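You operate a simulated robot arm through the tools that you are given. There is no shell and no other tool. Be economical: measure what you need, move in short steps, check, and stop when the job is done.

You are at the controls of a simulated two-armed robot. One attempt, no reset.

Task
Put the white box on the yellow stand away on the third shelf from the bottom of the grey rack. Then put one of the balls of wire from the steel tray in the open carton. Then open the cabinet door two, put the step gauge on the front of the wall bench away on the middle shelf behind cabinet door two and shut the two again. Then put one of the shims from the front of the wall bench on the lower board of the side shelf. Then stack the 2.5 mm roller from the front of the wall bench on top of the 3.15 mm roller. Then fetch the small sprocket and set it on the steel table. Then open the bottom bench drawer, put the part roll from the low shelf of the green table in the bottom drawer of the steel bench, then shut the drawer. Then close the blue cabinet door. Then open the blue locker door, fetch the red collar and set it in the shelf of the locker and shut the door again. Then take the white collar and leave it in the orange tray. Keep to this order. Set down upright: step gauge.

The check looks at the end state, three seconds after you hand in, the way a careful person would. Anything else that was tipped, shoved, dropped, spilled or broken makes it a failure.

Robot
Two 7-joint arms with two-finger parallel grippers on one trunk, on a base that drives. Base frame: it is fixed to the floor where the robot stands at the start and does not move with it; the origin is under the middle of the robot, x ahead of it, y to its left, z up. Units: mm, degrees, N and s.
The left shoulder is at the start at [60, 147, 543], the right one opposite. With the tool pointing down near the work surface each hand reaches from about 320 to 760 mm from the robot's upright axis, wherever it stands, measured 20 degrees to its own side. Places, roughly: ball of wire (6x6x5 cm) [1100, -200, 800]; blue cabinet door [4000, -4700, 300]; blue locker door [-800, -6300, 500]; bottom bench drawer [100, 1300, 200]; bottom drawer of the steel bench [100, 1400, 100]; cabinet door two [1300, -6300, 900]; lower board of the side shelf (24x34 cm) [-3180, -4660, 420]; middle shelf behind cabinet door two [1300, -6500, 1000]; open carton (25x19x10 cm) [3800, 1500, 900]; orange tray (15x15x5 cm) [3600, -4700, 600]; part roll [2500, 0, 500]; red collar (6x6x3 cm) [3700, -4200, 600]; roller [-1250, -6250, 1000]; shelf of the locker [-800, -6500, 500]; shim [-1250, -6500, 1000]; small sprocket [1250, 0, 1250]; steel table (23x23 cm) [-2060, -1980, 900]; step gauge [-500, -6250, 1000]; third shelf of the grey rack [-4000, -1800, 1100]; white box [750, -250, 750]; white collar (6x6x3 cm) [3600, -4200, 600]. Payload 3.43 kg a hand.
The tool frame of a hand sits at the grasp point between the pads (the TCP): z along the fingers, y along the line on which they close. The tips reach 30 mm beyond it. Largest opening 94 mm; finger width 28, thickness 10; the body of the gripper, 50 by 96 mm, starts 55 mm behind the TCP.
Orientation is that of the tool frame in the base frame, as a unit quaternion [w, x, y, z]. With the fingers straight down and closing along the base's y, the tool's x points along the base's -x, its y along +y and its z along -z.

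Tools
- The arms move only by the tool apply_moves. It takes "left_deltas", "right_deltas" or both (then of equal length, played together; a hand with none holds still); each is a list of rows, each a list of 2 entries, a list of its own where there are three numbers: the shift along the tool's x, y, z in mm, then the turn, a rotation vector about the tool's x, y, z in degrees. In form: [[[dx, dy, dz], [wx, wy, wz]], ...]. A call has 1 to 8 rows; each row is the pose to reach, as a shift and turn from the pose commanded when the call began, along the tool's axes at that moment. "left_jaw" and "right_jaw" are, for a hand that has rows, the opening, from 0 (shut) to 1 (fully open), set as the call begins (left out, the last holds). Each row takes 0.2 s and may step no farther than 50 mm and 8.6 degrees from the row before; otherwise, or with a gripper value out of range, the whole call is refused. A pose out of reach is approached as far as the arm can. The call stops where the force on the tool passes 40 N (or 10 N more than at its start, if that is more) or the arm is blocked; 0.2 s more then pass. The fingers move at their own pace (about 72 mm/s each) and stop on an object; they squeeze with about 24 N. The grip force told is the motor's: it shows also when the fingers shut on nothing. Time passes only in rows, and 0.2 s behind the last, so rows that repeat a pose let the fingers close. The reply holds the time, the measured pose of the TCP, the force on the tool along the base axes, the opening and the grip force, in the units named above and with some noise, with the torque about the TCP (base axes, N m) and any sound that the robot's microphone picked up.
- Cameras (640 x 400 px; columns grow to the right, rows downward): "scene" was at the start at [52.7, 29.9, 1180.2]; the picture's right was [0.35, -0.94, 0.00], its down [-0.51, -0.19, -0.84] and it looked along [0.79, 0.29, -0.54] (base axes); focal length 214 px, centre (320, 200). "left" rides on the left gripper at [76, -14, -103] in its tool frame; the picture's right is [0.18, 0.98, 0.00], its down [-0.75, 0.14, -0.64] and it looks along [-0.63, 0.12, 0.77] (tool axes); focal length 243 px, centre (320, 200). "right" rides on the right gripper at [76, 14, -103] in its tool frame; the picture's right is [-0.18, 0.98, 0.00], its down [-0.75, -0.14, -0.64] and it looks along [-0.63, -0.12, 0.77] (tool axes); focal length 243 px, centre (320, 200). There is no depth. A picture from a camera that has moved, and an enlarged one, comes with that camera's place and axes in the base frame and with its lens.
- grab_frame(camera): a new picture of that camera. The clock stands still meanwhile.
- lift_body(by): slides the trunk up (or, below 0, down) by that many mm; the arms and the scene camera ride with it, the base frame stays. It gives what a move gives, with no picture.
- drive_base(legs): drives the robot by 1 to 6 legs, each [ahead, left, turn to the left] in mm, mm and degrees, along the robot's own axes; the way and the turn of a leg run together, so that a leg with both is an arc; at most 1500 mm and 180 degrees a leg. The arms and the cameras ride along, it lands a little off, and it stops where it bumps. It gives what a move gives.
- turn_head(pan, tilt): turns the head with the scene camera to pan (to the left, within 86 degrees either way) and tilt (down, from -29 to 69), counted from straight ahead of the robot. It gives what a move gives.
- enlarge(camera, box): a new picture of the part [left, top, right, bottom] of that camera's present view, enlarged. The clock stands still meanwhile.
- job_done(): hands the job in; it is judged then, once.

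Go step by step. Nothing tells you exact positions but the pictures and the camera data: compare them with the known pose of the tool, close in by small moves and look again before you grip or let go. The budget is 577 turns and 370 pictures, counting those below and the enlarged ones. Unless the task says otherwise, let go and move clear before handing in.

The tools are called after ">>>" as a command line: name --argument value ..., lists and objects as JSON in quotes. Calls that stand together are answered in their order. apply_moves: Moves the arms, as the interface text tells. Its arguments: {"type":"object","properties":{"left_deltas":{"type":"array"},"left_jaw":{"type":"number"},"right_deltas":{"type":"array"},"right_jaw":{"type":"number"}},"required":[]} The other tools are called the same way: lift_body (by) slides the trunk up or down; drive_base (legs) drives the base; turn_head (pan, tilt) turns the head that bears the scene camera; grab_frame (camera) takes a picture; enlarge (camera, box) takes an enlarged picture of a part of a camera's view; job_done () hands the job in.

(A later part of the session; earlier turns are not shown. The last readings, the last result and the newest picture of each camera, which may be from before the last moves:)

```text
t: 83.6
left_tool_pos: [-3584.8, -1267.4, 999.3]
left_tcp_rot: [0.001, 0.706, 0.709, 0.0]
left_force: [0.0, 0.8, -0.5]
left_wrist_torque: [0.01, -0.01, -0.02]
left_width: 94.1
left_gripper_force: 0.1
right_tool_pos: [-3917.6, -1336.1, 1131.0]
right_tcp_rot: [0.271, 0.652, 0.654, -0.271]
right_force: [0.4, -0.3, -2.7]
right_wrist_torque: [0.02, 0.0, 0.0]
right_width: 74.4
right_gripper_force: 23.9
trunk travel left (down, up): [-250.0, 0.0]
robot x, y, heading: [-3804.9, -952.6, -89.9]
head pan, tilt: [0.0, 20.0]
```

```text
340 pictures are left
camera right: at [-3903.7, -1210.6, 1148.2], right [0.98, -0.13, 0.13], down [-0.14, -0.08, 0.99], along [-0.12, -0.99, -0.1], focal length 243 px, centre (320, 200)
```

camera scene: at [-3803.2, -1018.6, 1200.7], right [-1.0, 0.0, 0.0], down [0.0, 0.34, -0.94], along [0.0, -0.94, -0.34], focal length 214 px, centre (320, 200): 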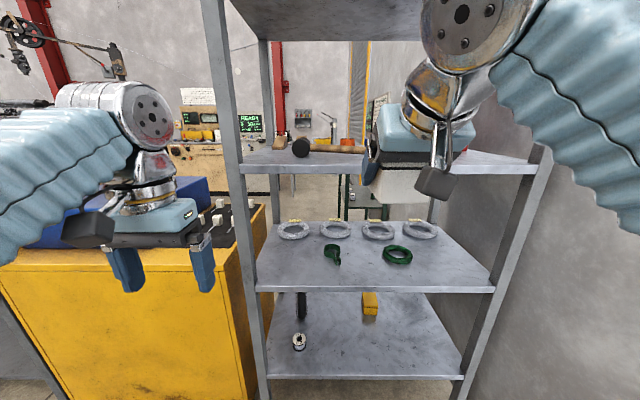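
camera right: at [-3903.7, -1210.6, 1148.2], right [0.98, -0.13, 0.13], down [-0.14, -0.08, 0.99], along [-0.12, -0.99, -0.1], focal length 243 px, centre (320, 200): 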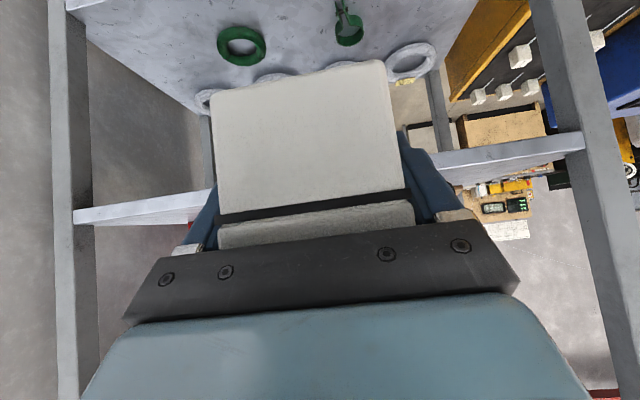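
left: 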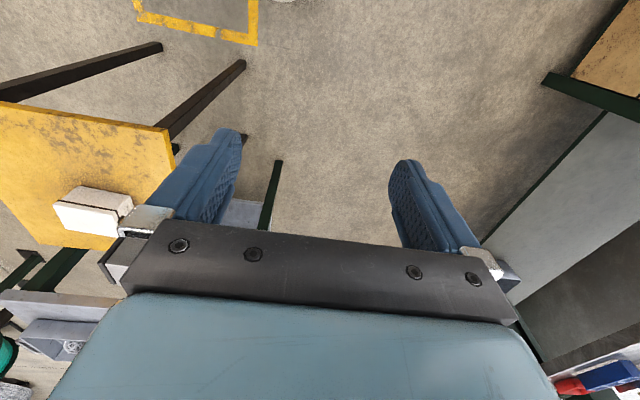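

A hammer lies on the shelf's left/middle; the right part in front of the red box looks free. I'll raise the box to z≈1153 and drive 90 mm forward, then re-measure the shelf edge.

>>> apply_moves --right_deltas '[[[-4, 0, -4], [0, 0, 0]], [[-10, 0, -10], [0, 0, 0]], [[-15, 0, -15], [0, 0, 0]], [[-15, 0, -15], [0, 0, 0]]]'

>>> drive_base --legs '[[90, 0, 0]]'

>>> grab_frame --camera "right"

>>> enlarge --camera "scene" --box '[200, 80, 560, 305]'

```text
t: 84.6
left_tool_pos: [-3586.3, -1267.8, 999.5]
left_tcp_rot: [0.001, 0.706, 0.708, -0.001]
left_force: [0.2, 0.0, -1.3]
left_wrist_torque: [-0.01, 0.04, 0.03]
left_width: 94.1
left_gripper_force: 0.1
right_tool_pos: [-3916.4, -1336.5, 1151.7]
right_tcp_rot: [0.271, 0.653, 0.654, -0.27]
right_force: [0.5, -0.1, -2.7]
right_wrist_torque: [0.0, 0.01, -0.02]
right_width: 74.1
right_gripper_force: 24.4
trunk travel left (down, up): [-250.0, 0.0]
robot x, y, heading: [-3802.6, -955.6, -89.7]
head pan, tilt: [0.0, 20.0]
```

```text
t: 85.7
left_tool_pos: [-3585.3, -1356.1, 1000.5]
left_tcp_rot: [0.001, 0.706, 0.709, -0.001]
left_force: [0.0, 0.0, 0.5]
left_wrist_torque: [0.0, -0.02, 0.02]
left_width: 94.0
left_gripper_force: 0.0
right_tool_pos: [-3917.6, -1426.2, 1152.0]
right_tcp_rot: [0.271, 0.652, 0.654, -0.27]
right_force: [-0.8, 0.2, -3.2]
right_wrist_torque: [0.04, 0.03, 0.02]
right_width: 74.2
right_gripper_force: 24.5
trunk travel left (down, up): [-250.0, 0.0]
robot x, y, heading: [-3802.2, -1045.3, -89.8]
head pan, tilt: [0.0, 20.0]
```

```text
339 pictures are left
camera right: at [-3902.6, -1299.0, 1168.9], right [0.98, -0.13, 0.13], down [-0.14, -0.08, 0.99], along [-0.11, -0.99, -0.09], focal length 243 px, centre (320, 200)
```

right: 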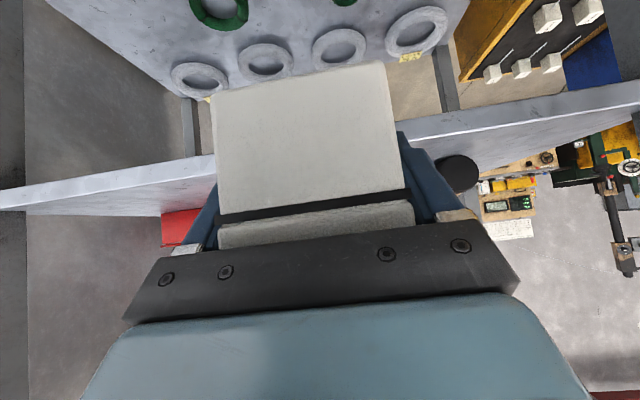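

```text
1.78 times, centred on (380, 192) of scene
camera zoom: at [-3802.7, -1108.0, 1200.7], right [-1.0, 0.0, 0.0], down [0.0, 0.34, -0.94], along [0.0, -0.94, -0.34], focal length 381 px, centre (213, 213)
```

zoom: 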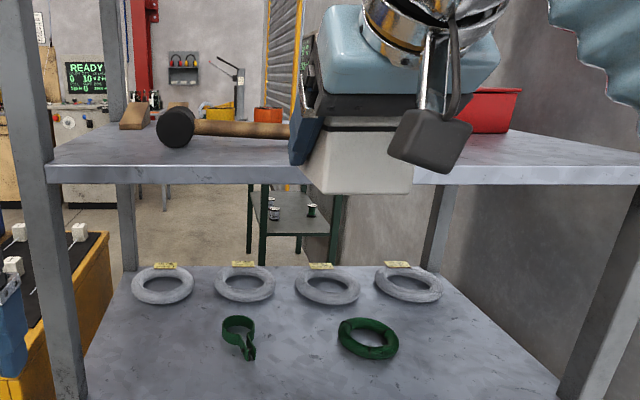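

Shelf front edge is near y≈-1590, top z≈1090; the hammer lies about 200 mm behind the edge, so a spot just inside the edge is free. I'll drive 90 mm further, then reach in.

>>> drive_base --legs '[[90, 0, 0]]'

>>> apply_moves --right_deltas '[[[-10, 0, 10], [0, 0, 0]], [[-24, 0, 24], [0, 0, 0]], [[-36, 0, 36], [0, 0, 0]], [[-42, 0, 42], [0, 0, 0]]]'

>>> grab_frame --camera "right"

>>> grab_frame --camera "scene"

```text
t: 86.8
left_tool_pos: [-3583.8, -1444.0, 1000.2]
left_tcp_rot: [0.0, 0.704, 0.71, -0.001]
left_force: [0.0, 0.1, 0.0]
left_wrist_torque: [0.01, 0.01, 0.01]
left_width: 94.0
left_gripper_force: 0.0
right_tool_pos: [-3913.7, -1513.9, 1150.9]
right_tcp_rot: [0.271, 0.652, 0.654, -0.271]
right_force: [-0.5, 0.1, -3.2]
right_wrist_torque: [-0.02, -0.01, 0.0]
right_width: 74.3
right_gripper_force: 24.3
trunk travel left (down, up): [-250.0, 0.0]
robot x, y, heading: [-3800.9, -1131.9, -89.4]
head pan, tilt: [0.0, 20.0]
```

```text
t: 87.8
left_tool_pos: [-3584.1, -1443.9, 1000.7]
left_tcp_rot: [0.001, 0.705, 0.71, -0.001]
left_force: [0.5, 0.0, 1.0]
left_wrist_torque: [0.0, -0.03, -0.01]
left_width: 93.8
left_gripper_force: 0.0
right_tool_pos: [-3914.1, -1575.3, 1153.0]
right_tcp_rot: [0.272, 0.651, 0.656, -0.27]
right_force: [0.2, -0.1, -3.4]
right_wrist_torque: [0.0, -0.01, 0.01]
right_width: 74.3
right_gripper_force: 24.3
trunk travel left (down, up): [-250.0, 0.0]
robot x, y, heading: [-3801.0, -1132.1, -89.3]
head pan, tilt: [0.0, 20.0]
```

```text
337 pictures are left
camera right: at [-3900.3, -1448.0, 1170.5], right [0.98, -0.12, 0.13], down [-0.14, -0.08, 0.99], along [-0.11, -0.99, -0.1], focal length 243 px, centre (320, 200)
```

right: 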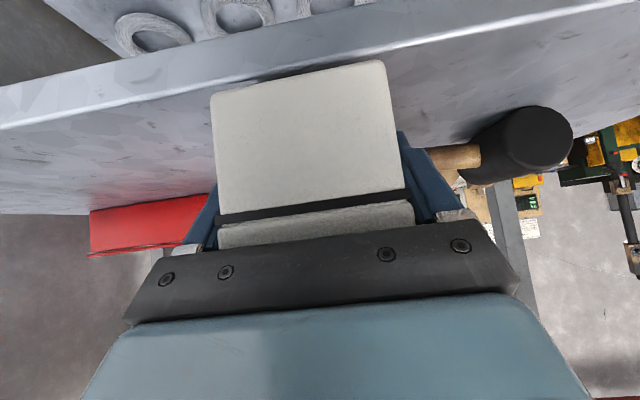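

```text
336 pictures are left
camera scene: at [-3801.9, -1196.0, 1200.7], right [-1.0, -0.01, 0.0], down [0.0, 0.34, -0.94], along [0.01, -0.94, -0.34], focal length 214 px, centre (320, 200)
```

scene: 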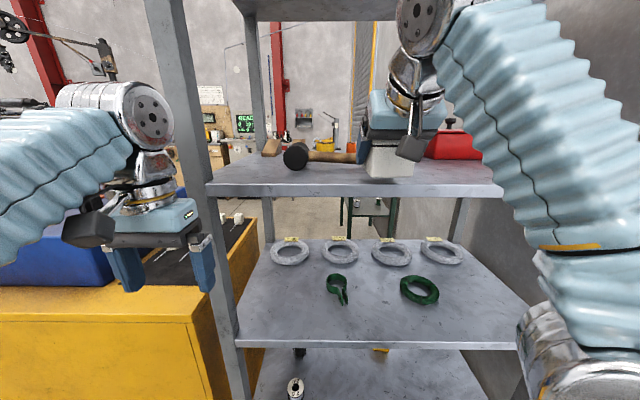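

The shelf front edge is at y≈-1566, top z≈1093. The hammer handle points behind the box, so I'll shift 60 mm right to be well clear, and reach 50 mm further while lowering slightly.

>>> apply_moves --right_deltas '[[[0, -12, 0], [0, 0, 0]], [[0, -30, 0], [0, 0, 0]], [[0, -48, 0], [0, 0, 0]], [[-6, -60, 12], [0, 0, 0]], [[-15, -60, 28], [0, 0, 0]], [[-22, -60, 42], [0, 0, 0]], [[-25, -60, 46], [0, 0, 0]]]'

>>> grab_frame --camera "right"

>>> enlarge --camera "scene" --box '[280, 90, 520, 240]'

```text
t: 89.4
left_tool_pos: [-3582.7, -1444.9, 999.9]
left_tcp_rot: [0.0, 0.704, 0.711, -0.001]
left_force: [-0.1, 0.3, 0.1]
left_wrist_torque: [0.0, 0.01, 0.01]
left_width: 94.0
left_gripper_force: 0.0
right_tool_pos: [-3973.1, -1624.7, 1139.6]
right_tcp_rot: [0.272, 0.651, 0.656, -0.269]
right_force: [-0.4, 0.3, -2.7]
right_wrist_torque: [0.04, 0.0, 0.0]
right_width: 74.2
right_gripper_force: 24.0
trunk travel left (down, up): [-250.0, 0.0]
robot x, y, heading: [-3803.4, -1134.6, -89.6]
head pan, tilt: [0.0, 20.0]
```

```text
335 pictures are left
camera right: at [-3959.1, -1498.7, 1155.8], right [0.98, -0.12, 0.13], down [-0.14, -0.08, 0.99], along [-0.11, -0.99, -0.1], focal length 243 px, centre (320, 200)
```

right: 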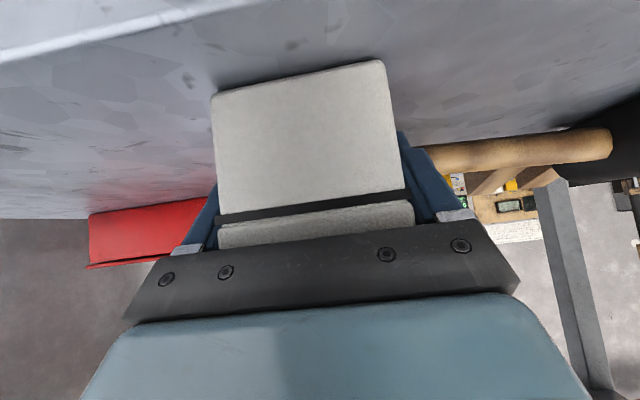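

```text
2.67 times, centred on (400, 165) of scene
camera zoom: at [-3801.9, -1196.1, 1200.7], right [-1.0, -0.01, 0.0], down [0.0, 0.34, -0.94], along [0.01, -0.94, -0.34], focal length 572 px, centre (107, 293)
```

zoom: 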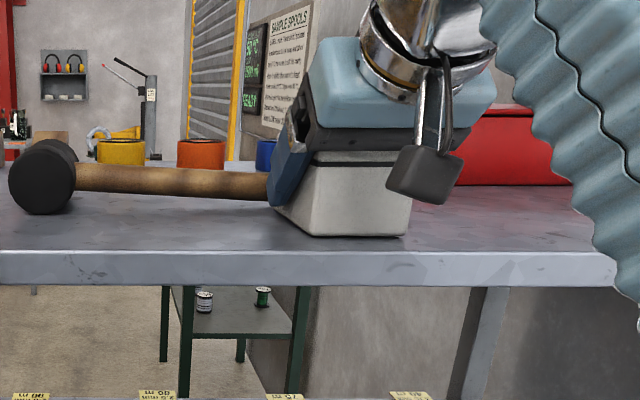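

The box is inside the edge with the hammer handle just behind-left, clear. Lower gently until contact.

>>> apply_moves --right_deltas '[[[2, 0, 2], [0, 0, 0]], [[3.5, 0, 3.5], [0, 0, 0]], [[4.5, 0, 4.5], [0, 0, 0]], [[5, 0, 5], [0, 0, 0]]]'

>>> enlarge --camera "scene" --box '[330, 130, 490, 230]'

```text
t: 90.4
left_tool_pos: [-3582.2, -1442.7, 1000.0]
left_tcp_rot: [0.0, 0.704, 0.71, -0.002]
left_force: [0.6, 0.0, 0.1]
left_wrist_torque: [0.02, 0.01, -0.02]
left_width: 93.9
left_gripper_force: 0.1
right_tool_pos: [-3972.8, -1622.6, 1131.9]
right_tcp_rot: [0.273, 0.65, 0.656, -0.27]
right_force: [3.6, 0.8, 24.1]
right_wrist_torque: [0.49, 0.05, -0.04]
right_width: 74.5
right_gripper_force: 24.2
trunk travel left (down, up): [-250.0, 0.0]
robot x, y, heading: [-3800.6, -1130.6, -89.5]
head pan, tilt: [0.0, 20.0]
```

```text
4.00 times, centred on (410, 180) of scene
camera zoom: at [-3800.9, -1194.4, 1200.9], right [-1.0, -0.01, 0.0], down [0.0, 0.34, -0.94], along [0.01, -0.94, -0.34], focal length 858 px, centre (-40, 280)
```

zoom: 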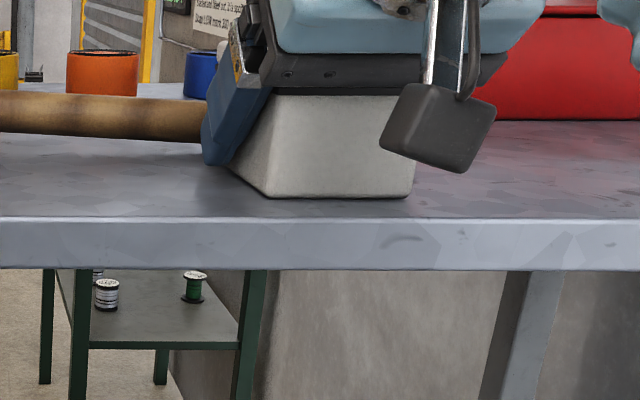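

Contact made. Ease off 1 mm, open, and withdraw along the fingers.

>>> apply_moves --right_deltas '[[[-1, 0, -1], [0, 0, 0]]]'

>>> apply_moves --right_deltas '[[[0, 0, 0], [0, 0, 0]], [[0, 0, 0], [0, 0, 0]], [[0, 0, 0], [0, 0, 0]]]' --right_jaw 1

>>> apply_moves --right_deltas '[[[5, 0, -20], [0, 0, 0]], [[12, 0, -50], [0, 0, 0]], [[25, 0, -85], [0, 0, 0]], [[40, 0, -115], [0, 0, 0]], [[55, 0, -140], [0, 0, 0]]]'

>>> grab_frame --camera "scene"

```text
t: 90.8
left_tool_pos: [-3583.1, -1443.2, 999.5]
left_tcp_rot: [0.002, 0.704, 0.71, -0.001]
left_force: [0.7, -0.3, 0.0]
left_wrist_torque: [-0.04, 0.0, 0.02]
left_width: 94.0
left_gripper_force: 0.2
right_tool_pos: [-3973.4, -1623.7, 1130.1]
right_tcp_rot: [0.271, 0.651, 0.656, -0.27]
right_force: [0.5, 3.7, 8.7]
right_wrist_torque: [-0.4, -0.22, 0.07]
right_width: 74.6
right_gripper_force: 24.5
trunk travel left (down, up): [-250.0, 0.0]
robot x, y, heading: [-3803.6, -1135.1, -89.7]
head pan, tilt: [0.0, 20.0]
```

```text
t: 91.6
left_tool_pos: [-3583.2, -1443.7, 999.3]
left_tcp_rot: [0.001, 0.704, 0.71, 0.0]
left_force: [0.1, -0.2, -0.2]
left_wrist_torque: [-0.02, 0.01, 0.0]
left_width: 94.0
left_gripper_force: 0.2
right_tool_pos: [-3972.9, -1623.0, 1129.0]
right_tcp_rot: [0.272, 0.65, 0.656, -0.27]
right_force: [-0.4, -0.3, 0.1]
right_wrist_torque: [-0.01, 0.01, 0.0]
right_width: 94.1
right_gripper_force: 0.1
trunk travel left (down, up): [-250.0, 0.0]
robot x, y, heading: [-3802.0, -1132.1, -89.3]
head pan, tilt: [0.0, 20.0]
```

```text
t: 92.8
left_tool_pos: [-3584.8, -1443.1, 999.0]
left_tcp_rot: [0.0, 0.704, 0.71, -0.001]
left_force: [-0.7, 0.5, 0.3]
left_wrist_torque: [-0.02, 0.03, -0.02]
left_width: 94.1
left_gripper_force: 0.1
right_tool_pos: [-3972.7, -1485.4, 1190.4]
right_tcp_rot: [0.271, 0.651, 0.656, -0.269]
right_force: [-0.5, -0.1, -0.5]
right_wrist_torque: [0.0, 0.0, 0.0]
right_width: 94.2
right_gripper_force: 0.0
trunk travel left (down, up): [-250.0, 0.0]
robot x, y, heading: [-3801.1, -1132.4, -89.3]
head pan, tilt: [0.0, 20.0]
```

```text
332 pictures are left
camera scene: at [-3801.8, -1195.9, 1200.7], right [-1.0, -0.01, 0.0], down [0.0, 0.34, -0.94], along [0.01, -0.94, -0.34], focal length 214 px, centre (320, 200)
```

scene: 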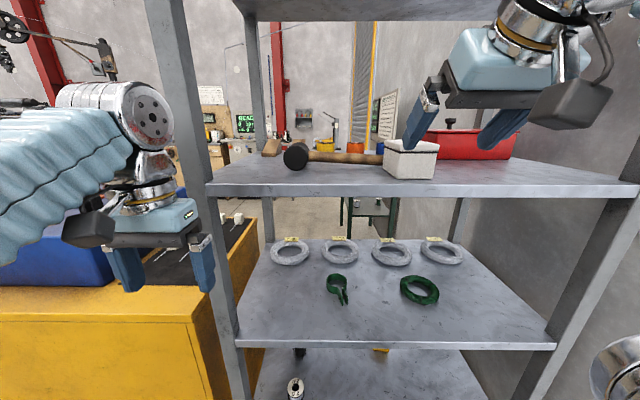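

The box stands upright on the third shelf; task 1 is done. Next: the ball of wire. I'll back off, drive to the steel bench's front near (1050,-980).

>>> drive_base --legs '[[-150, 0, 0], [0, 1200, 0], [0, 0, 89.5], [1500, 0, 0], [1500, 0, 0], [650, 0, 0]]'

>>> apply_moves --right_deltas '[[[0, 0, 0], [0, 7.5, 0]], [[0, 0, 0], [0, 15, 0]], [[0, 0, 0], [0, 22.5, 0]], [[0, 0, 0], [0, 30, 0]], [[0, 0, 0], [0, 37.5, 0]], [[0, 0, 0], [0, 45, 0]], [[0, 0, 0], [0, 45, 0]]]'

>>> turn_head --pan 60 --tilt 25

>>> grab_frame --camera "scene"

```text
t: 121.2
left_tool_pos: [1426.4, -840.9, 999.9]
left_tcp_rot: [0.0, 0.014, 1.0, 0.0]
left_force: [0.6, -0.6, -0.8]
left_wrist_torque: [0.0, -0.01, -0.02]
left_width: 94.1
left_gripper_force: 0.0
right_tool_pos: [1453.3, -1231.0, 1190.1]
right_tcp_rot: [0.383, 0.013, 0.924, -0.005]
right_force: [-0.9, 0.1, -0.2]
right_wrist_torque: [0.03, 0.03, 0.06]
right_width: 94.1
right_gripper_force: 0.1
trunk travel left (down, up): [-250.0, 0.0]
robot x, y, heading: [1106.3, -1046.6, -1.8]
head pan, tilt: [0.0, 20.0]
```

```text
t: 122.8
left_tool_pos: [1425.5, -840.2, 999.9]
left_tcp_rot: [0.001, 0.014, 1.0, 0.0]
left_force: [0.1, -1.5, 0.4]
left_wrist_torque: [0.02, -0.06, 0.11]
left_width: 94.1
left_gripper_force: 0.1
right_tool_pos: [1456.6, -1228.6, 1031.3]
right_tcp_rot: [0.062, 0.015, 0.998, -0.001]
right_force: [-0.2, 0.0, 0.5]
right_wrist_torque: [0.05, -0.01, 0.0]
right_width: 94.1
right_gripper_force: 0.0
right hand out of reach, approached as far as the arm can: row 1, 2, 3, 4, 5, 6, 7
trunk travel left (down, up): [-250.0, 0.0]
robot x, y, heading: [1103.7, -1045.3, -1.5]
head pan, tilt: [0.0, 20.0]
```

```text
t: 124.1
left_tool_pos: [1426.1, -840.1, 999.3]
left_tcp_rot: [0.001, 0.013, 1.0, 0.001]
left_force: [-0.4, -0.9, 1.3]
left_wrist_torque: [0.03, 0.01, -0.01]
left_width: 94.0
left_gripper_force: 0.0
right_tool_pos: [1457.0, -1228.9, 1031.8]
right_tcp_rot: [0.063, 0.014, 0.998, -0.002]
right_force: [0.0, -0.4, -0.1]
right_wrist_torque: [-0.01, 0.01, 0.0]
right_width: 94.1
right_gripper_force: 0.1
trunk travel left (down, up): [-250.0, 0.0]
robot x, y, heading: [1105.0, -1045.9, -1.5]
head pan, tilt: [60.0, 25.0]
```

```text
331 pictures are left
camera scene: at [1123.3, -968.9, 1192.6], right [0.85, -0.53, 0.0], down [-0.22, -0.36, -0.91], along [0.48, 0.77, -0.42], focal length 214 px, centre (320, 200)
```

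scene: 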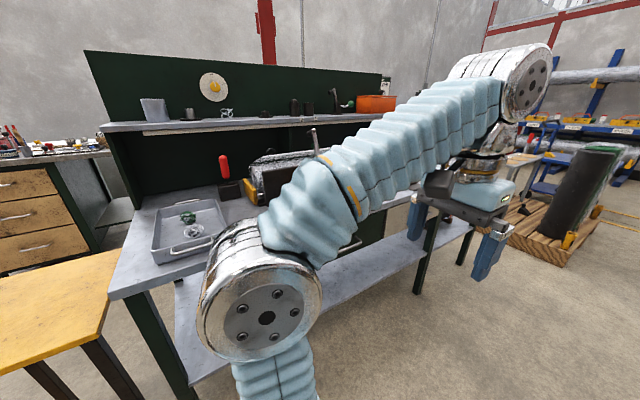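

I see the tray with a green and a silver wire ball near (1086,-282,820). I'll turn to face the bench and square the right hand down.

>>> drive_base --legs '[[0, 0, 91.5], [0, 125, 0], [170, 0, 0]]'

>>> apply_moves --right_deltas '[[[0, 20, 10], [0, 0, 0]], [[0, 40, 20], [0, 0, 0]], [[0, 60, 30], [0, 0, 0]]]'

>>> turn_head --pan 0 --tilt 35

>>> grab_frame --camera "scene"

>>> grab_frame --camera "right"

```text
t: 130.2
left_tool_pos: [783.3, -550.3, 999.6]
left_tcp_rot: [0.001, -0.694, 0.72, 0.001]
left_force: [-0.5, 0.4, -0.5]
left_wrist_torque: [-0.04, -0.01, 0.03]
left_width: 93.8
left_gripper_force: 0.2
right_tool_pos: [1170.9, -522.1, 1030.6]
right_tcp_rot: [0.046, -0.694, 0.718, 0.043]
right_force: [-0.4, 0.4, 0.6]
right_wrist_torque: [-0.01, 0.02, -0.03]
right_width: 94.0
right_gripper_force: 0.2
trunk travel left (down, up): [-250.0, 0.0]
robot x, y, heading: [988.8, -870.2, 88.2]
head pan, tilt: [60.0, 25.0]
```

```text
t: 131.0
left_tool_pos: [782.2, -550.3, 1000.5]
left_tcp_rot: [0.0, -0.695, 0.719, 0.0]
left_force: [0.1, 0.8, -0.1]
left_wrist_torque: [0.01, 0.03, 0.0]
left_width: 94.0
left_gripper_force: 0.1
right_tool_pos: [1112.1, -518.0, 1001.9]
right_tcp_rot: [0.047, -0.693, 0.718, 0.042]
right_force: [0.0, 0.6, 0.1]
right_wrist_torque: [0.0, 0.01, -0.02]
right_width: 93.9
right_gripper_force: 0.1
trunk travel left (down, up): [-250.0, 0.0]
robot x, y, heading: [986.4, -875.5, 87.7]
head pan, tilt: [60.0, 25.0]
```

```text
t: 132.3
left_tool_pos: [783.2, -550.2, 1000.6]
left_tcp_rot: [0.001, -0.695, 0.719, 0.001]
left_force: [0.3, 0.7, 0.3]
left_wrist_torque: [0.0, 0.01, 0.01]
left_width: 93.8
left_gripper_force: 0.1
right_tool_pos: [1111.1, -517.5, 1001.2]
right_tcp_rot: [0.047, -0.693, 0.718, 0.042]
right_force: [0.0, -0.6, 0.7]
right_wrist_torque: [0.03, 0.03, 0.03]
right_width: 93.7
right_gripper_force: 0.0
trunk travel left (down, up): [-250.0, 0.0]
robot x, y, heading: [986.6, -874.3, 88.0]
head pan, tilt: [0.0, 35.0]
```

```text
330 pictures are left
camera scene: at [988.3, -815.2, 1176.9], right [1.0, -0.03, 0.0], down [-0.02, -0.57, -0.82], along [0.03, 0.82, -0.57], focal length 214 px, centre (320, 200)
```

scene: 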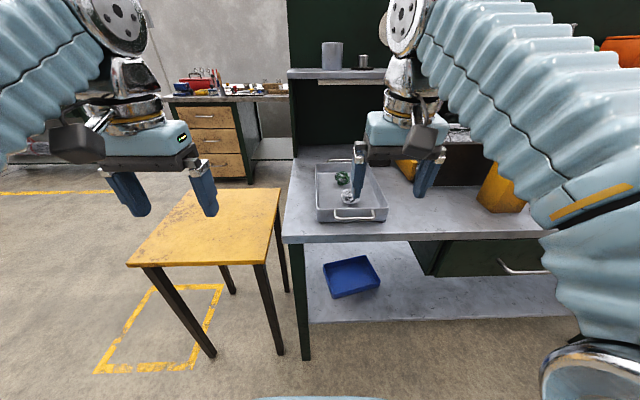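

```text
329 pictures are left
camera right: at [1094.1, -605.4, 1093.0], right [-0.98, 0.22, 0.02], down [0.16, 0.66, 0.73], along [0.15, 0.72, -0.68], focal length 243 px, centre (320, 200)
```

right: 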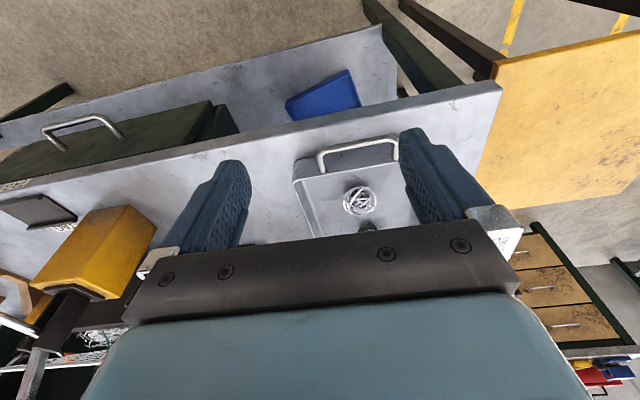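

Both views put the silver ball at about (1089,-297,822) inside the tray. I'll straighten the hand and go above it.

>>> apply_moves --right_deltas '[[[-34, 5, 21], [0, 3, 0]], [[-68, 10, 42], [0, 7, 0]], [[-103, 15, 63], [0, 7, 0]], [[-137, 20, 84], [0, 7, 0]], [[-172, 25, 105], [0, 7, 0]], [[-206, 30, 126], [0, 7, 0]]]'

>>> grab_frame --camera "right"

>>> grab_frame --camera "scene"

```text
t: 133.7
left_tool_pos: [783.0, -550.3, 1000.2]
left_tcp_rot: [0.001, -0.694, 0.72, 0.002]
left_force: [0.8, -0.5, 0.4]
left_wrist_torque: [0.01, -0.01, 0.01]
left_width: 94.1
left_gripper_force: 0.0
right_tool_pos: [1093.9, -313.9, 902.7]
right_tcp_rot: [0.002, -0.695, 0.719, 0.001]
right_force: [-0.7, 0.9, -0.3]
right_wrist_torque: [0.02, 0.0, 0.01]
right_width: 93.9
right_gripper_force: 0.1
right hand out of reach, approached as far as the arm can: row 6
trunk travel left (down, up): [-250.0, 0.0]
robot x, y, heading: [990.2, -873.8, 88.0]
head pan, tilt: [0.0, 35.0]
```

```text
328 pictures are left
camera right: at [1076.7, -389.8, 1004.3], right [-0.98, 0.22, 0.0], down [0.17, 0.74, 0.65], along [0.14, 0.63, -0.76], focal length 243 px, centre (320, 200)
```

right: 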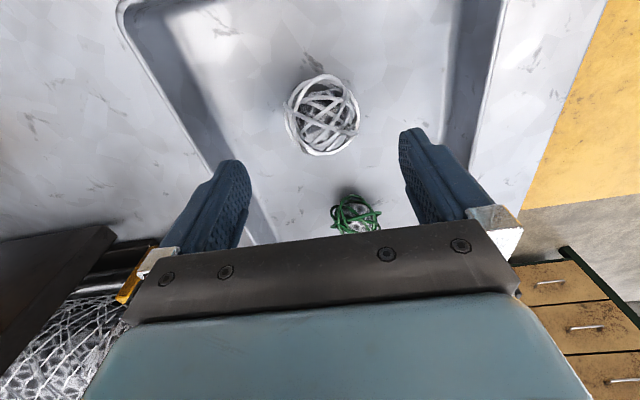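

```text
327 pictures are left
camera scene: at [988.3, -815.5, 1176.9], right [1.0, -0.03, 0.0], down [-0.02, -0.57, -0.82], along [0.03, 0.82, -0.57], focal length 214 px, centre (320, 200)
```

scene: 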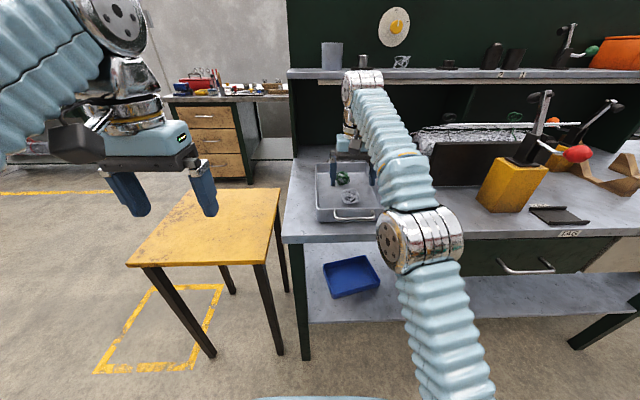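

The ball appears nearly under the fingers at (1090,-319). I'll lower to z≈850 and check.

>>> apply_moves --right_deltas '[[[3, 4, 20], [0, 0, 0]], [[5, 4, 40], [0, 0, 0]], [[5, 4, 52], [0, 0, 0]]]'

>>> grab_frame --camera "right"

>>> enlarge --camera "scene" --box '[270, 120, 430, 220]'

```text
t: 134.5
left_tool_pos: [782.9, -551.4, 1000.2]
left_tcp_rot: [0.001, -0.695, 0.719, 0.001]
left_force: [-0.2, 0.4, -0.2]
left_wrist_torque: [0.0, 0.04, 0.01]
left_width: 94.1
left_gripper_force: 0.2
right_tool_pos: [1088.3, -318.1, 855.6]
right_tcp_rot: [0.003, -0.694, 0.72, 0.002]
right_force: [0.8, 1.0, 11.0]
right_wrist_torque: [-0.08, 0.57, -0.09]
right_width: 93.7
right_gripper_force: 0.0
trunk travel left (down, up): [-250.0, 0.0]
robot x, y, heading: [989.8, -873.6, 88.0]
head pan, tilt: [0.0, 35.0]
```

```text
326 pictures are left
camera right: at [1070.8, -394.9, 955.7], right [-0.98, 0.22, 0.0], down [0.17, 0.74, 0.65], along [0.14, 0.63, -0.76], focal length 243 px, centre (320, 200)
```

right: 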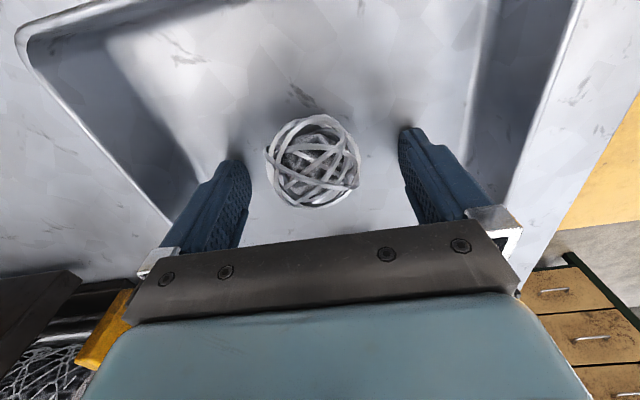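

```text
4.00 times, centred on (350, 170) of scene
camera zoom: at [988.4, -815.7, 1177.2], right [1.0, -0.03, 0.0], down [-0.02, -0.57, -0.82], along [0.03, 0.82, -0.57], focal length 858 px, centre (200, 320)
```

zoom: 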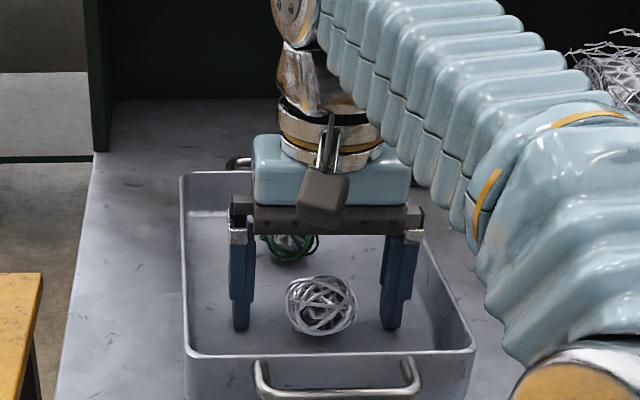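

The tips just touch the tray floor, so the floor is z≈825 and the ball is centred near (1089,-331,850). I'll rise 3 mm, shift back 13 mm and grip.

>>> apply_moves --right_deltas '[[[0, 0, -4], [0, 0, 0]], [[13, 0, -4], [0, 0, 0]]]'

>>> apply_moves --right_deltas '[[[0, 0, 0], [0, 0, 0]], [[0, 0, 0], [0, 0, 0]], [[0, 0, 0], [0, 0, 0]], [[0, 0, 0], [0, 0, 0]]]' --right_jaw 0

>>> apply_moves --right_deltas '[[[0, 0, -4], [0, 0, 0]], [[0, 0, -12], [0, 0, 0]], [[0, 0, -24], [0, 0, 0]], [[0, 0, -40], [0, 0, 0]], [[0, 0, -56], [0, 0, 0]], [[0, 0, -70], [0, 0, 0]]]'

>>> grab_frame --camera "right"

```text
t: 135.1
left_tool_pos: [783.3, -550.1, 999.9]
left_tcp_rot: [0.001, -0.695, 0.719, 0.001]
left_force: [0.1, -0.2, -0.1]
left_wrist_torque: [0.01, -0.01, 0.0]
left_width: 94.1
left_gripper_force: 0.0
right_tool_pos: [1088.3, -331.0, 857.3]
right_tcp_rot: [0.001, -0.695, 0.719, -0.001]
right_force: [-0.7, -0.2, 0.6]
right_wrist_torque: [-0.04, -0.02, 0.01]
right_width: 94.0
right_gripper_force: 0.1
trunk travel left (down, up): [-250.0, 0.0]
robot x, y, heading: [986.8, -872.9, 88.1]
head pan, tilt: [0.0, 35.0]
```

```text
t: 136.1
left_tool_pos: [783.1, -549.7, 999.5]
left_tcp_rot: [0.001, -0.695, 0.719, 0.001]
left_force: [0.2, -0.4, 0.5]
left_wrist_torque: [-0.02, -0.01, 0.02]
left_width: 93.9
left_gripper_force: 0.0
right_tool_pos: [1089.4, -330.7, 857.7]
right_tcp_rot: [0.002, -0.695, 0.719, 0.0]
right_force: [-0.4, -0.6, -0.7]
right_wrist_torque: [0.01, 0.01, -0.05]
right_width: 51.5
right_gripper_force: 24.4
trunk travel left (down, up): [-250.0, 0.0]
robot x, y, heading: [986.8, -875.2, 87.9]
head pan, tilt: [0.0, 35.0]
```

```text
t: 137.5
left_tool_pos: [782.7, -549.0, 999.8]
left_tcp_rot: [0.001, -0.694, 0.72, 0.001]
left_force: [0.1, -1.1, 0.3]
left_wrist_torque: [0.0, -0.02, -0.02]
left_width: 93.9
left_gripper_force: 0.0
right_tool_pos: [1085.9, -332.2, 919.7]
right_tcp_rot: [0.003, -0.695, 0.719, 0.001]
right_force: [0.4, -0.3, -1.0]
right_wrist_torque: [-0.01, -0.03, 0.0]
right_width: 51.6
right_gripper_force: 24.1
right hand out of reach, approached as far as the arm can: row 6
trunk travel left (down, up): [-250.0, 0.0]
robot x, y, heading: [985.5, -869.6, 88.0]
head pan, tilt: [0.0, 35.0]
```

```text
324 pictures are left
camera right: at [1069.9, -409.3, 1021.0], right [-0.98, 0.22, 0.0], down [0.17, 0.74, 0.65], along [0.14, 0.63, -0.76], focal length 243 px, centre (320, 200)
```

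right: 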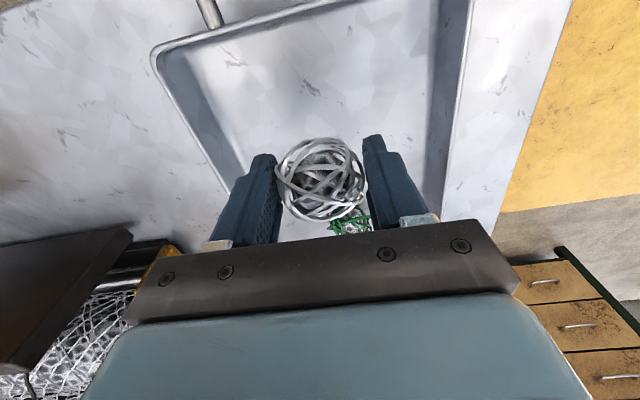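

The ball is held. I'll lift and tuck the hand, back away, turn to +x and survey the way to the carton.

>>> apply_moves --right_deltas '[[[20, 0, 0], [0, 0, 0]], [[50, 0, -10], [0, 0, 0]], [[85, 0, -30], [0, 0, 0]], [[120, 0, -50], [0, 0, 0]], [[155, 0, -65], [0, 0, 0]], [[185, 0, -80], [0, 0, 0]], [[200, 0, -85], [0, 0, 0]]]'

>>> drive_base --legs '[[-180, 0, 0], [0, 0, -88]]'

>>> turn_head --pan 10 --tilt 12

>>> grab_frame --camera "scene"

>>> turn_head --pan 60 --tilt 15

>>> grab_frame --camera "scene"

```text
t: 139.1
left_tool_pos: [782.8, -550.9, 999.8]
left_tcp_rot: [0.001, -0.695, 0.719, 0.002]
left_force: [0.4, -0.6, -0.2]
left_wrist_torque: [0.01, 0.0, 0.01]
left_width: 94.0
left_gripper_force: 0.1
right_tool_pos: [1079.0, -512.0, 995.6]
right_tcp_rot: [0.001, -0.695, 0.719, -0.004]
right_force: [-0.9, 0.2, -0.5]
right_wrist_torque: [0.0, 0.0, 0.0]
right_width: 51.3
right_gripper_force: 24.1
right hand out of reach, approached as far as the arm can: row 6, 7
trunk travel left (down, up): [-250.0, 0.0]
robot x, y, heading: [985.8, -875.0, 88.1]
head pan, tilt: [0.0, 35.0]
```

```text
t: 144.4
left_tool_pos: [1299.7, -838.7, 1000.4]
left_tcp_rot: [0.0, 0.008, 1.0, 0.0]
left_force: [-0.6, 0.3, 0.3]
left_wrist_torque: [0.02, 0.0, 0.01]
left_width: 93.9
left_gripper_force: 0.1
right_tool_pos: [1343.8, -1133.7, 994.5]
right_tcp_rot: [-0.001, 0.008, 1.0, -0.004]
right_force: [0.3, -0.4, -1.2]
right_wrist_torque: [0.03, 0.04, 0.03]
right_width: 51.3
right_gripper_force: 24.3
trunk travel left (down, up): [-250.0, 0.0]
robot x, y, heading: [984.4, -1044.0, -0.9]
head pan, tilt: [0.0, 35.0]
```

```text
t: 145.3
left_tool_pos: [1300.1, -837.7, 999.9]
left_tcp_rot: [0.001, 0.008, 1.0, 0.0]
left_force: [-0.2, 0.1, 0.3]
left_wrist_torque: [0.01, -0.01, 0.01]
left_width: 94.0
left_gripper_force: 0.1
right_tool_pos: [1344.5, -1133.3, 995.6]
right_tcp_rot: [-0.001, 0.008, 1.0, -0.004]
right_force: [0.3, 0.7, -0.5]
right_wrist_torque: [-0.05, -0.01, 0.01]
right_width: 51.4
right_gripper_force: 23.8
trunk travel left (down, up): [-250.0, 0.0]
robot x, y, heading: [979.3, -1048.8, -1.0]
head pan, tilt: [10.0, 12.0]
```

```text
323 pictures are left
camera scene: at [1042.6, -1034.3, 1213.7], right [0.16, -0.99, 0.0], down [-0.21, -0.03, -0.98], along [0.97, 0.15, -0.21], focal length 214 px, centre (320, 200)
```

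scene: 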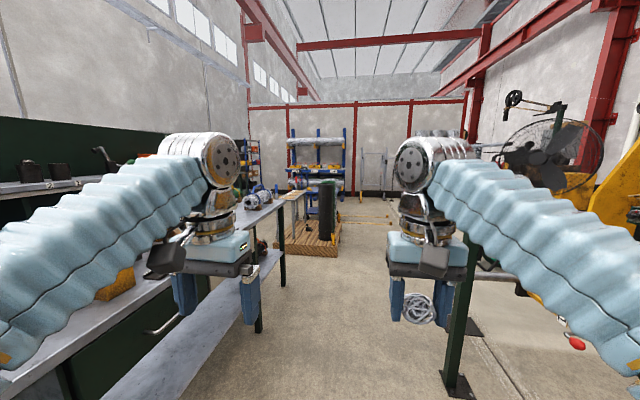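

```text
t: 146.5
left_tool_pos: [1298.5, -838.4, 999.2]
left_tcp_rot: [0.001, 0.009, 1.0, -0.001]
left_force: [-0.6, 0.1, -0.4]
left_wrist_torque: [0.04, -0.03, 0.0]
left_width: 94.1
left_gripper_force: 0.1
right_tool_pos: [1343.8, -1133.4, 995.2]
right_tcp_rot: [-0.002, 0.008, 1.0, -0.004]
right_force: [0.7, 0.2, -0.7]
right_wrist_torque: [-0.04, 0.01, -0.03]
right_width: 51.2
right_gripper_force: 23.7
trunk travel left (down, up): [-250.0, 0.0]
robot x, y, heading: [981.0, -1048.8, -1.0]
head pan, tilt: [60.0, 15.0]
```

```text
322 pictures are left
camera scene: at [998.6, -968.9, 1208.9], right [0.86, -0.52, 0.0], down [-0.13, -0.22, -0.97], along [0.5, 0.83, -0.26], focal length 214 px, centre (320, 200)
```

scene: 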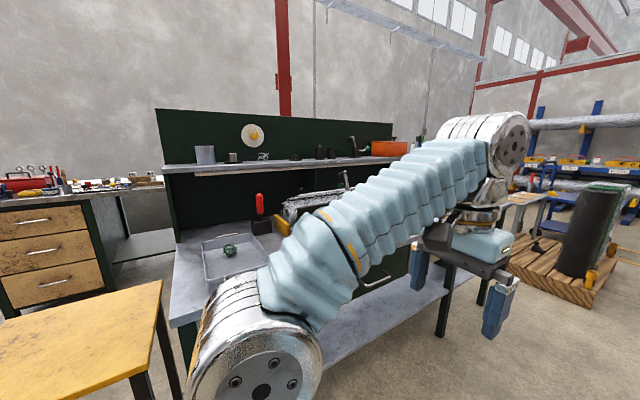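

The carton must be on the table beyond, reached through the lane on the other side of the bench. I'll back to x=0, strafe to y≈600, then go forward along the lane and look.

>>> drive_base --legs '[[-981, 0, 0], [0, 1640, 0], [1500, 0, 0], [600, 0, 0]]'

>>> turn_head --pan 20 --tilt 12

>>> grab_frame --camera "scene"

```text
refused: 1640 is not a number from -1500 to 1500
```

```text
t: 147.5
left_tool_pos: [1298.1, -838.6, 1000.9]
left_tcp_rot: [0.001, 0.009, 1.0, 0.0]
left_force: [0.2, -1.4, -0.1]
left_wrist_torque: [0.0, -0.01, -0.02]
left_width: 94.1
left_gripper_force: 0.0
right_tool_pos: [1343.9, -1133.1, 996.0]
right_tcp_rot: [-0.002, 0.008, 1.0, -0.004]
right_force: [0.5, 0.3, -0.7]
right_wrist_torque: [0.02, -0.02, -0.02]
right_width: 51.4
right_gripper_force: 24.7
trunk travel left (down, up): [-250.0, 0.0]
robot x, y, heading: [980.1, -1047.7, -1.3]
head pan, tilt: [20.0, 12.0]
```

```text
321 pictures are left
camera scene: at [1038.6, -1018.4, 1213.7], right [0.33, -0.94, 0.0], down [-0.2, -0.07, -0.98], along [0.92, 0.32, -0.21], focal length 214 px, centre (320, 200)
```

scene: 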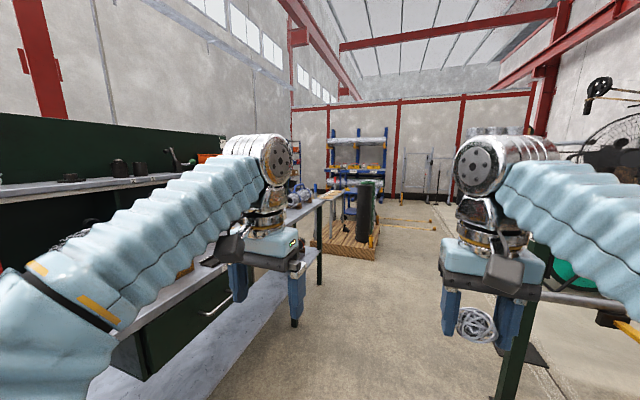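

Splitting the sideways leg to stay in range.

>>> drive_base --legs '[[-981, 0, 1], [0, 820, 0], [0, 820, 0], [1500, 0, 0], [600, 0, 0]]'

>>> grab_frame --camera "scene"

```text
t: 170.8
left_tool_pos: [2431.9, 854.4, 1000.0]
left_tcp_rot: [0.001, -0.009, 1.0, 0.0]
left_force: [0.5, 0.3, 0.6]
left_wrist_torque: [0.0, 0.03, 0.0]
left_width: 94.0
left_gripper_force: 0.1
right_tool_pos: [2486.2, 560.0, 995.3]
right_tcp_rot: [-0.002, -0.008, 1.0, -0.004]
right_force: [-0.3, 0.7, 0.1]
right_wrist_torque: [0.0, -0.02, 0.0]
right_width: 50.6
right_gripper_force: 23.9
trunk travel left (down, up): [-250.0, 0.0]
robot x, y, heading: [2121.5, 631.2, 0.9]
head pan, tilt: [20.0, 12.0]
```

```text
320 pictures are left
camera scene: at [2177.4, 665.5, 1213.7], right [0.36, -0.93, 0.0], down [-0.19, -0.07, -0.98], along [0.91, 0.35, -0.21], focal length 214 px, centre (320, 200)
```

scene: 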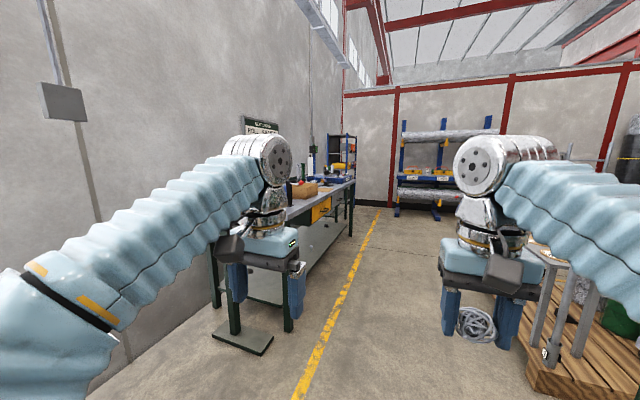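

The table along the left wall starts at x≈3300 with its front at y≈1320; the brown carton is near (3780,1440). I'll drive there and face it.

>>> drive_base --legs '[[1460, 0, 0], [0, 190, 0], [0, 0, 89]]'

>>> turn_head --pan 0 --tilt 30

>>> grab_frame --camera "scene"

```text
t: 182.9
left_tool_pos: [3321.4, 1152.6, 998.8]
left_tcp_rot: [0.0, 0.717, -0.697, -0.002]
left_force: [0.2, 0.5, 0.2]
left_wrist_torque: [0.02, -0.05, 0.03]
left_width: 94.1
left_gripper_force: 0.0
right_tool_pos: [3612.2, 1210.2, 995.0]
right_tcp_rot: [-0.001, 0.718, -0.696, 0.003]
right_force: [-0.3, 0.5, -1.0]
right_wrist_torque: [0.02, 0.0, -0.01]
right_width: 50.5
right_gripper_force: 23.6
trunk travel left (down, up): [-250.0, 0.0]
robot x, y, heading: [3544.0, 843.1, 91.7]
head pan, tilt: [20.0, 12.0]
```

```text
t: 183.7
left_tool_pos: [3320.9, 1153.0, 1000.6]
left_tcp_rot: [-0.001, 0.717, -0.697, -0.001]
left_force: [0.3, 0.0, 0.4]
left_wrist_torque: [0.02, 0.0, -0.01]
left_width: 94.0
left_gripper_force: 0.1
right_tool_pos: [3614.4, 1209.5, 994.9]
right_tcp_rot: [-0.001, 0.718, -0.697, 0.003]
right_force: [-0.6, -0.3, -0.3]
right_wrist_torque: [0.02, -0.01, -0.01]
right_width: 50.6
right_gripper_force: 23.9
trunk travel left (down, up): [-250.0, 0.0]
robot x, y, heading: [3544.0, 843.9, 91.8]
head pan, tilt: [0.0, 30.0]
```

```text
319 pictures are left
camera scene: at [3542.1, 904.0, 1184.7], right [1.0, 0.03, 0.0], down [0.02, -0.5, -0.87], along [-0.03, 0.87, -0.5], focal length 214 px, centre (320, 200)
```

scene: 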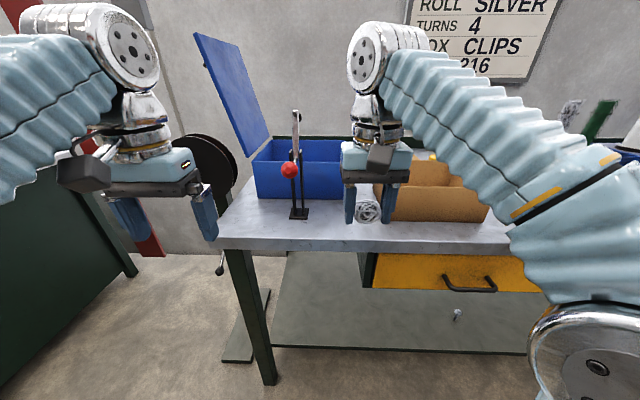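

The carton is at about x 3745–3995, y 1427–1617, with rim near z 915. I'll shift right and a bit forward.

>>> drive_base --legs '[[0, -205, -1.7], [45, 0, 0]]'

>>> grab_frame --camera "scene"

>>> grab_frame --camera "right"

```text
t: 185.9
left_tool_pos: [3536.1, 1205.4, 999.3]
left_tcp_rot: [-0.002, 0.707, -0.707, -0.001]
left_force: [-0.1, 0.4, 0.2]
left_wrist_torque: [0.0, 0.02, 0.01]
left_width: 94.1
left_gripper_force: 0.0
right_tool_pos: [3832.6, 1256.7, 995.5]
right_tcp_rot: [0.0, 0.708, -0.706, 0.004]
right_force: [-0.5, -0.9, -1.2]
right_wrist_torque: [0.02, 0.0, 0.01]
right_width: 50.5
right_gripper_force: 24.1
trunk travel left (down, up): [-250.0, 0.0]
robot x, y, heading: [3754.3, 894.9, 90.3]
head pan, tilt: [0.0, 30.0]
```

```text
318 pictures are left
camera scene: at [3752.3, 951.3, 1184.6], right [1.0, 0.0, 0.0], down [0.0, -0.5, -0.87], along [0.0, 0.87, -0.5], focal length 214 px, centre (320, 200)
```

scene: 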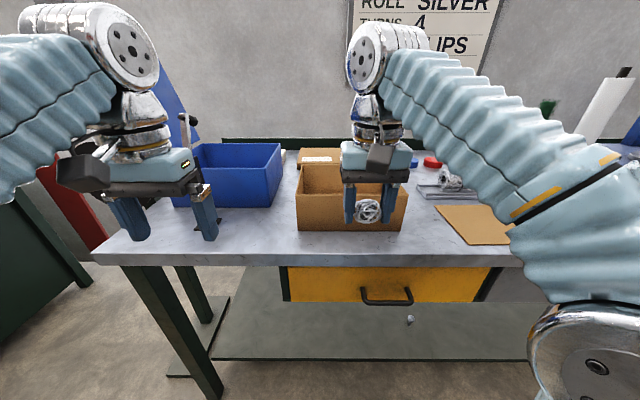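

```text
317 pictures are left
camera right: at [3817.1, 1180.2, 1096.5], right [-0.98, 0.18, -0.01], down [0.13, 0.76, 0.64], along [0.12, 0.63, -0.77], focal length 243 px, centre (320, 200)
```

right: 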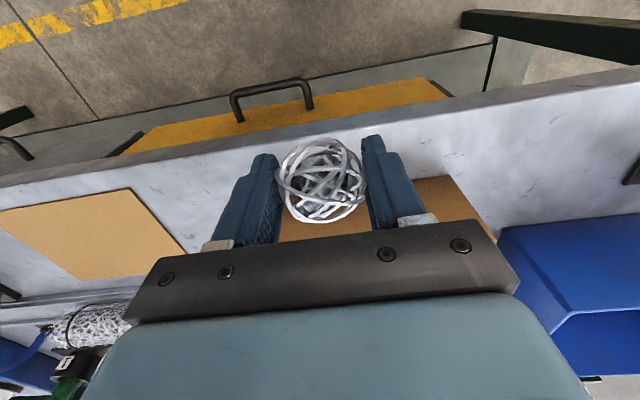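

The carton front wall is near y≈1361 with its rim around z 970, so the hand must go over it pitched. I'll pitch the hand 30° forward and raise it, then check.

>>> apply_moves --right_deltas '[[[0, 0, 0], [0, -7.5, 0]], [[0, 0, 0], [0, -15, 0]], [[0, 0, 0], [0, -22.5, 0]], [[0, 0, 0], [0, -30, 0]], [[0, 0, -20], [0, -30, 0]], [[0, 0, -30], [0, -30, 0]]]'

>>> grab_frame --camera "right"

>>> enlarge --camera "scene" --box '[260, 120, 500, 270]'

```text
t: 187.3
left_tool_pos: [3536.9, 1205.1, 1001.1]
left_tcp_rot: [-0.001, 0.708, -0.707, -0.001]
left_force: [0.3, 0.8, -0.1]
left_wrist_torque: [-0.03, -0.03, 0.0]
left_width: 93.9
left_gripper_force: 0.1
right_tool_pos: [3831.7, 1256.7, 1025.2]
right_tcp_rot: [-0.183, 0.685, -0.682, -0.18]
right_force: [0.3, -0.7, -1.2]
right_wrist_torque: [-0.02, 0.04, -0.03]
right_width: 50.2
right_gripper_force: 24.1
trunk travel left (down, up): [-250.0, 0.0]
robot x, y, heading: [3753.8, 892.0, 90.2]
head pan, tilt: [0.0, 30.0]
```

```text
316 pictures are left
camera right: at [3816.7, 1139.5, 1074.9], right [-0.98, 0.16, 0.09], down [0.13, 0.33, 0.93], along [0.12, 0.93, -0.35], focal length 243 px, centre (320, 200)
```

right: 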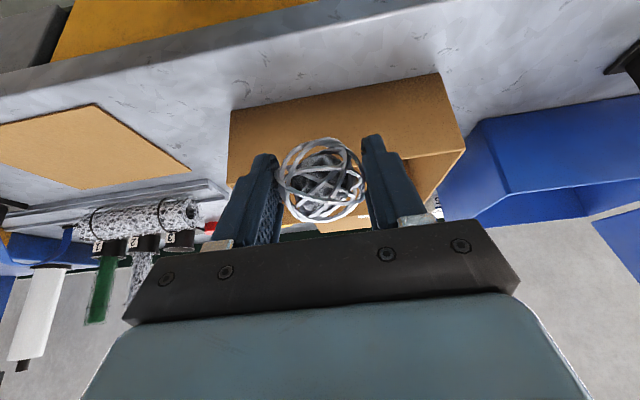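

```text
2.67 times, centred on (380, 195) of scene
camera zoom: at [3752.4, 951.5, 1184.6], right [1.0, 0.0, 0.0], down [0.0, -0.5, -0.87], along [0.0, 0.87, -0.5], focal length 572 px, centre (160, 213)
```

zoom: 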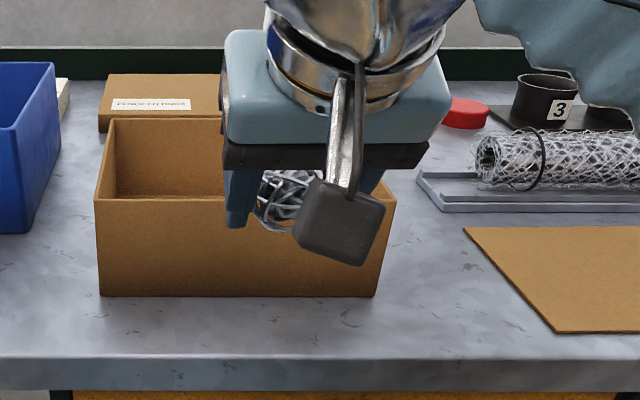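

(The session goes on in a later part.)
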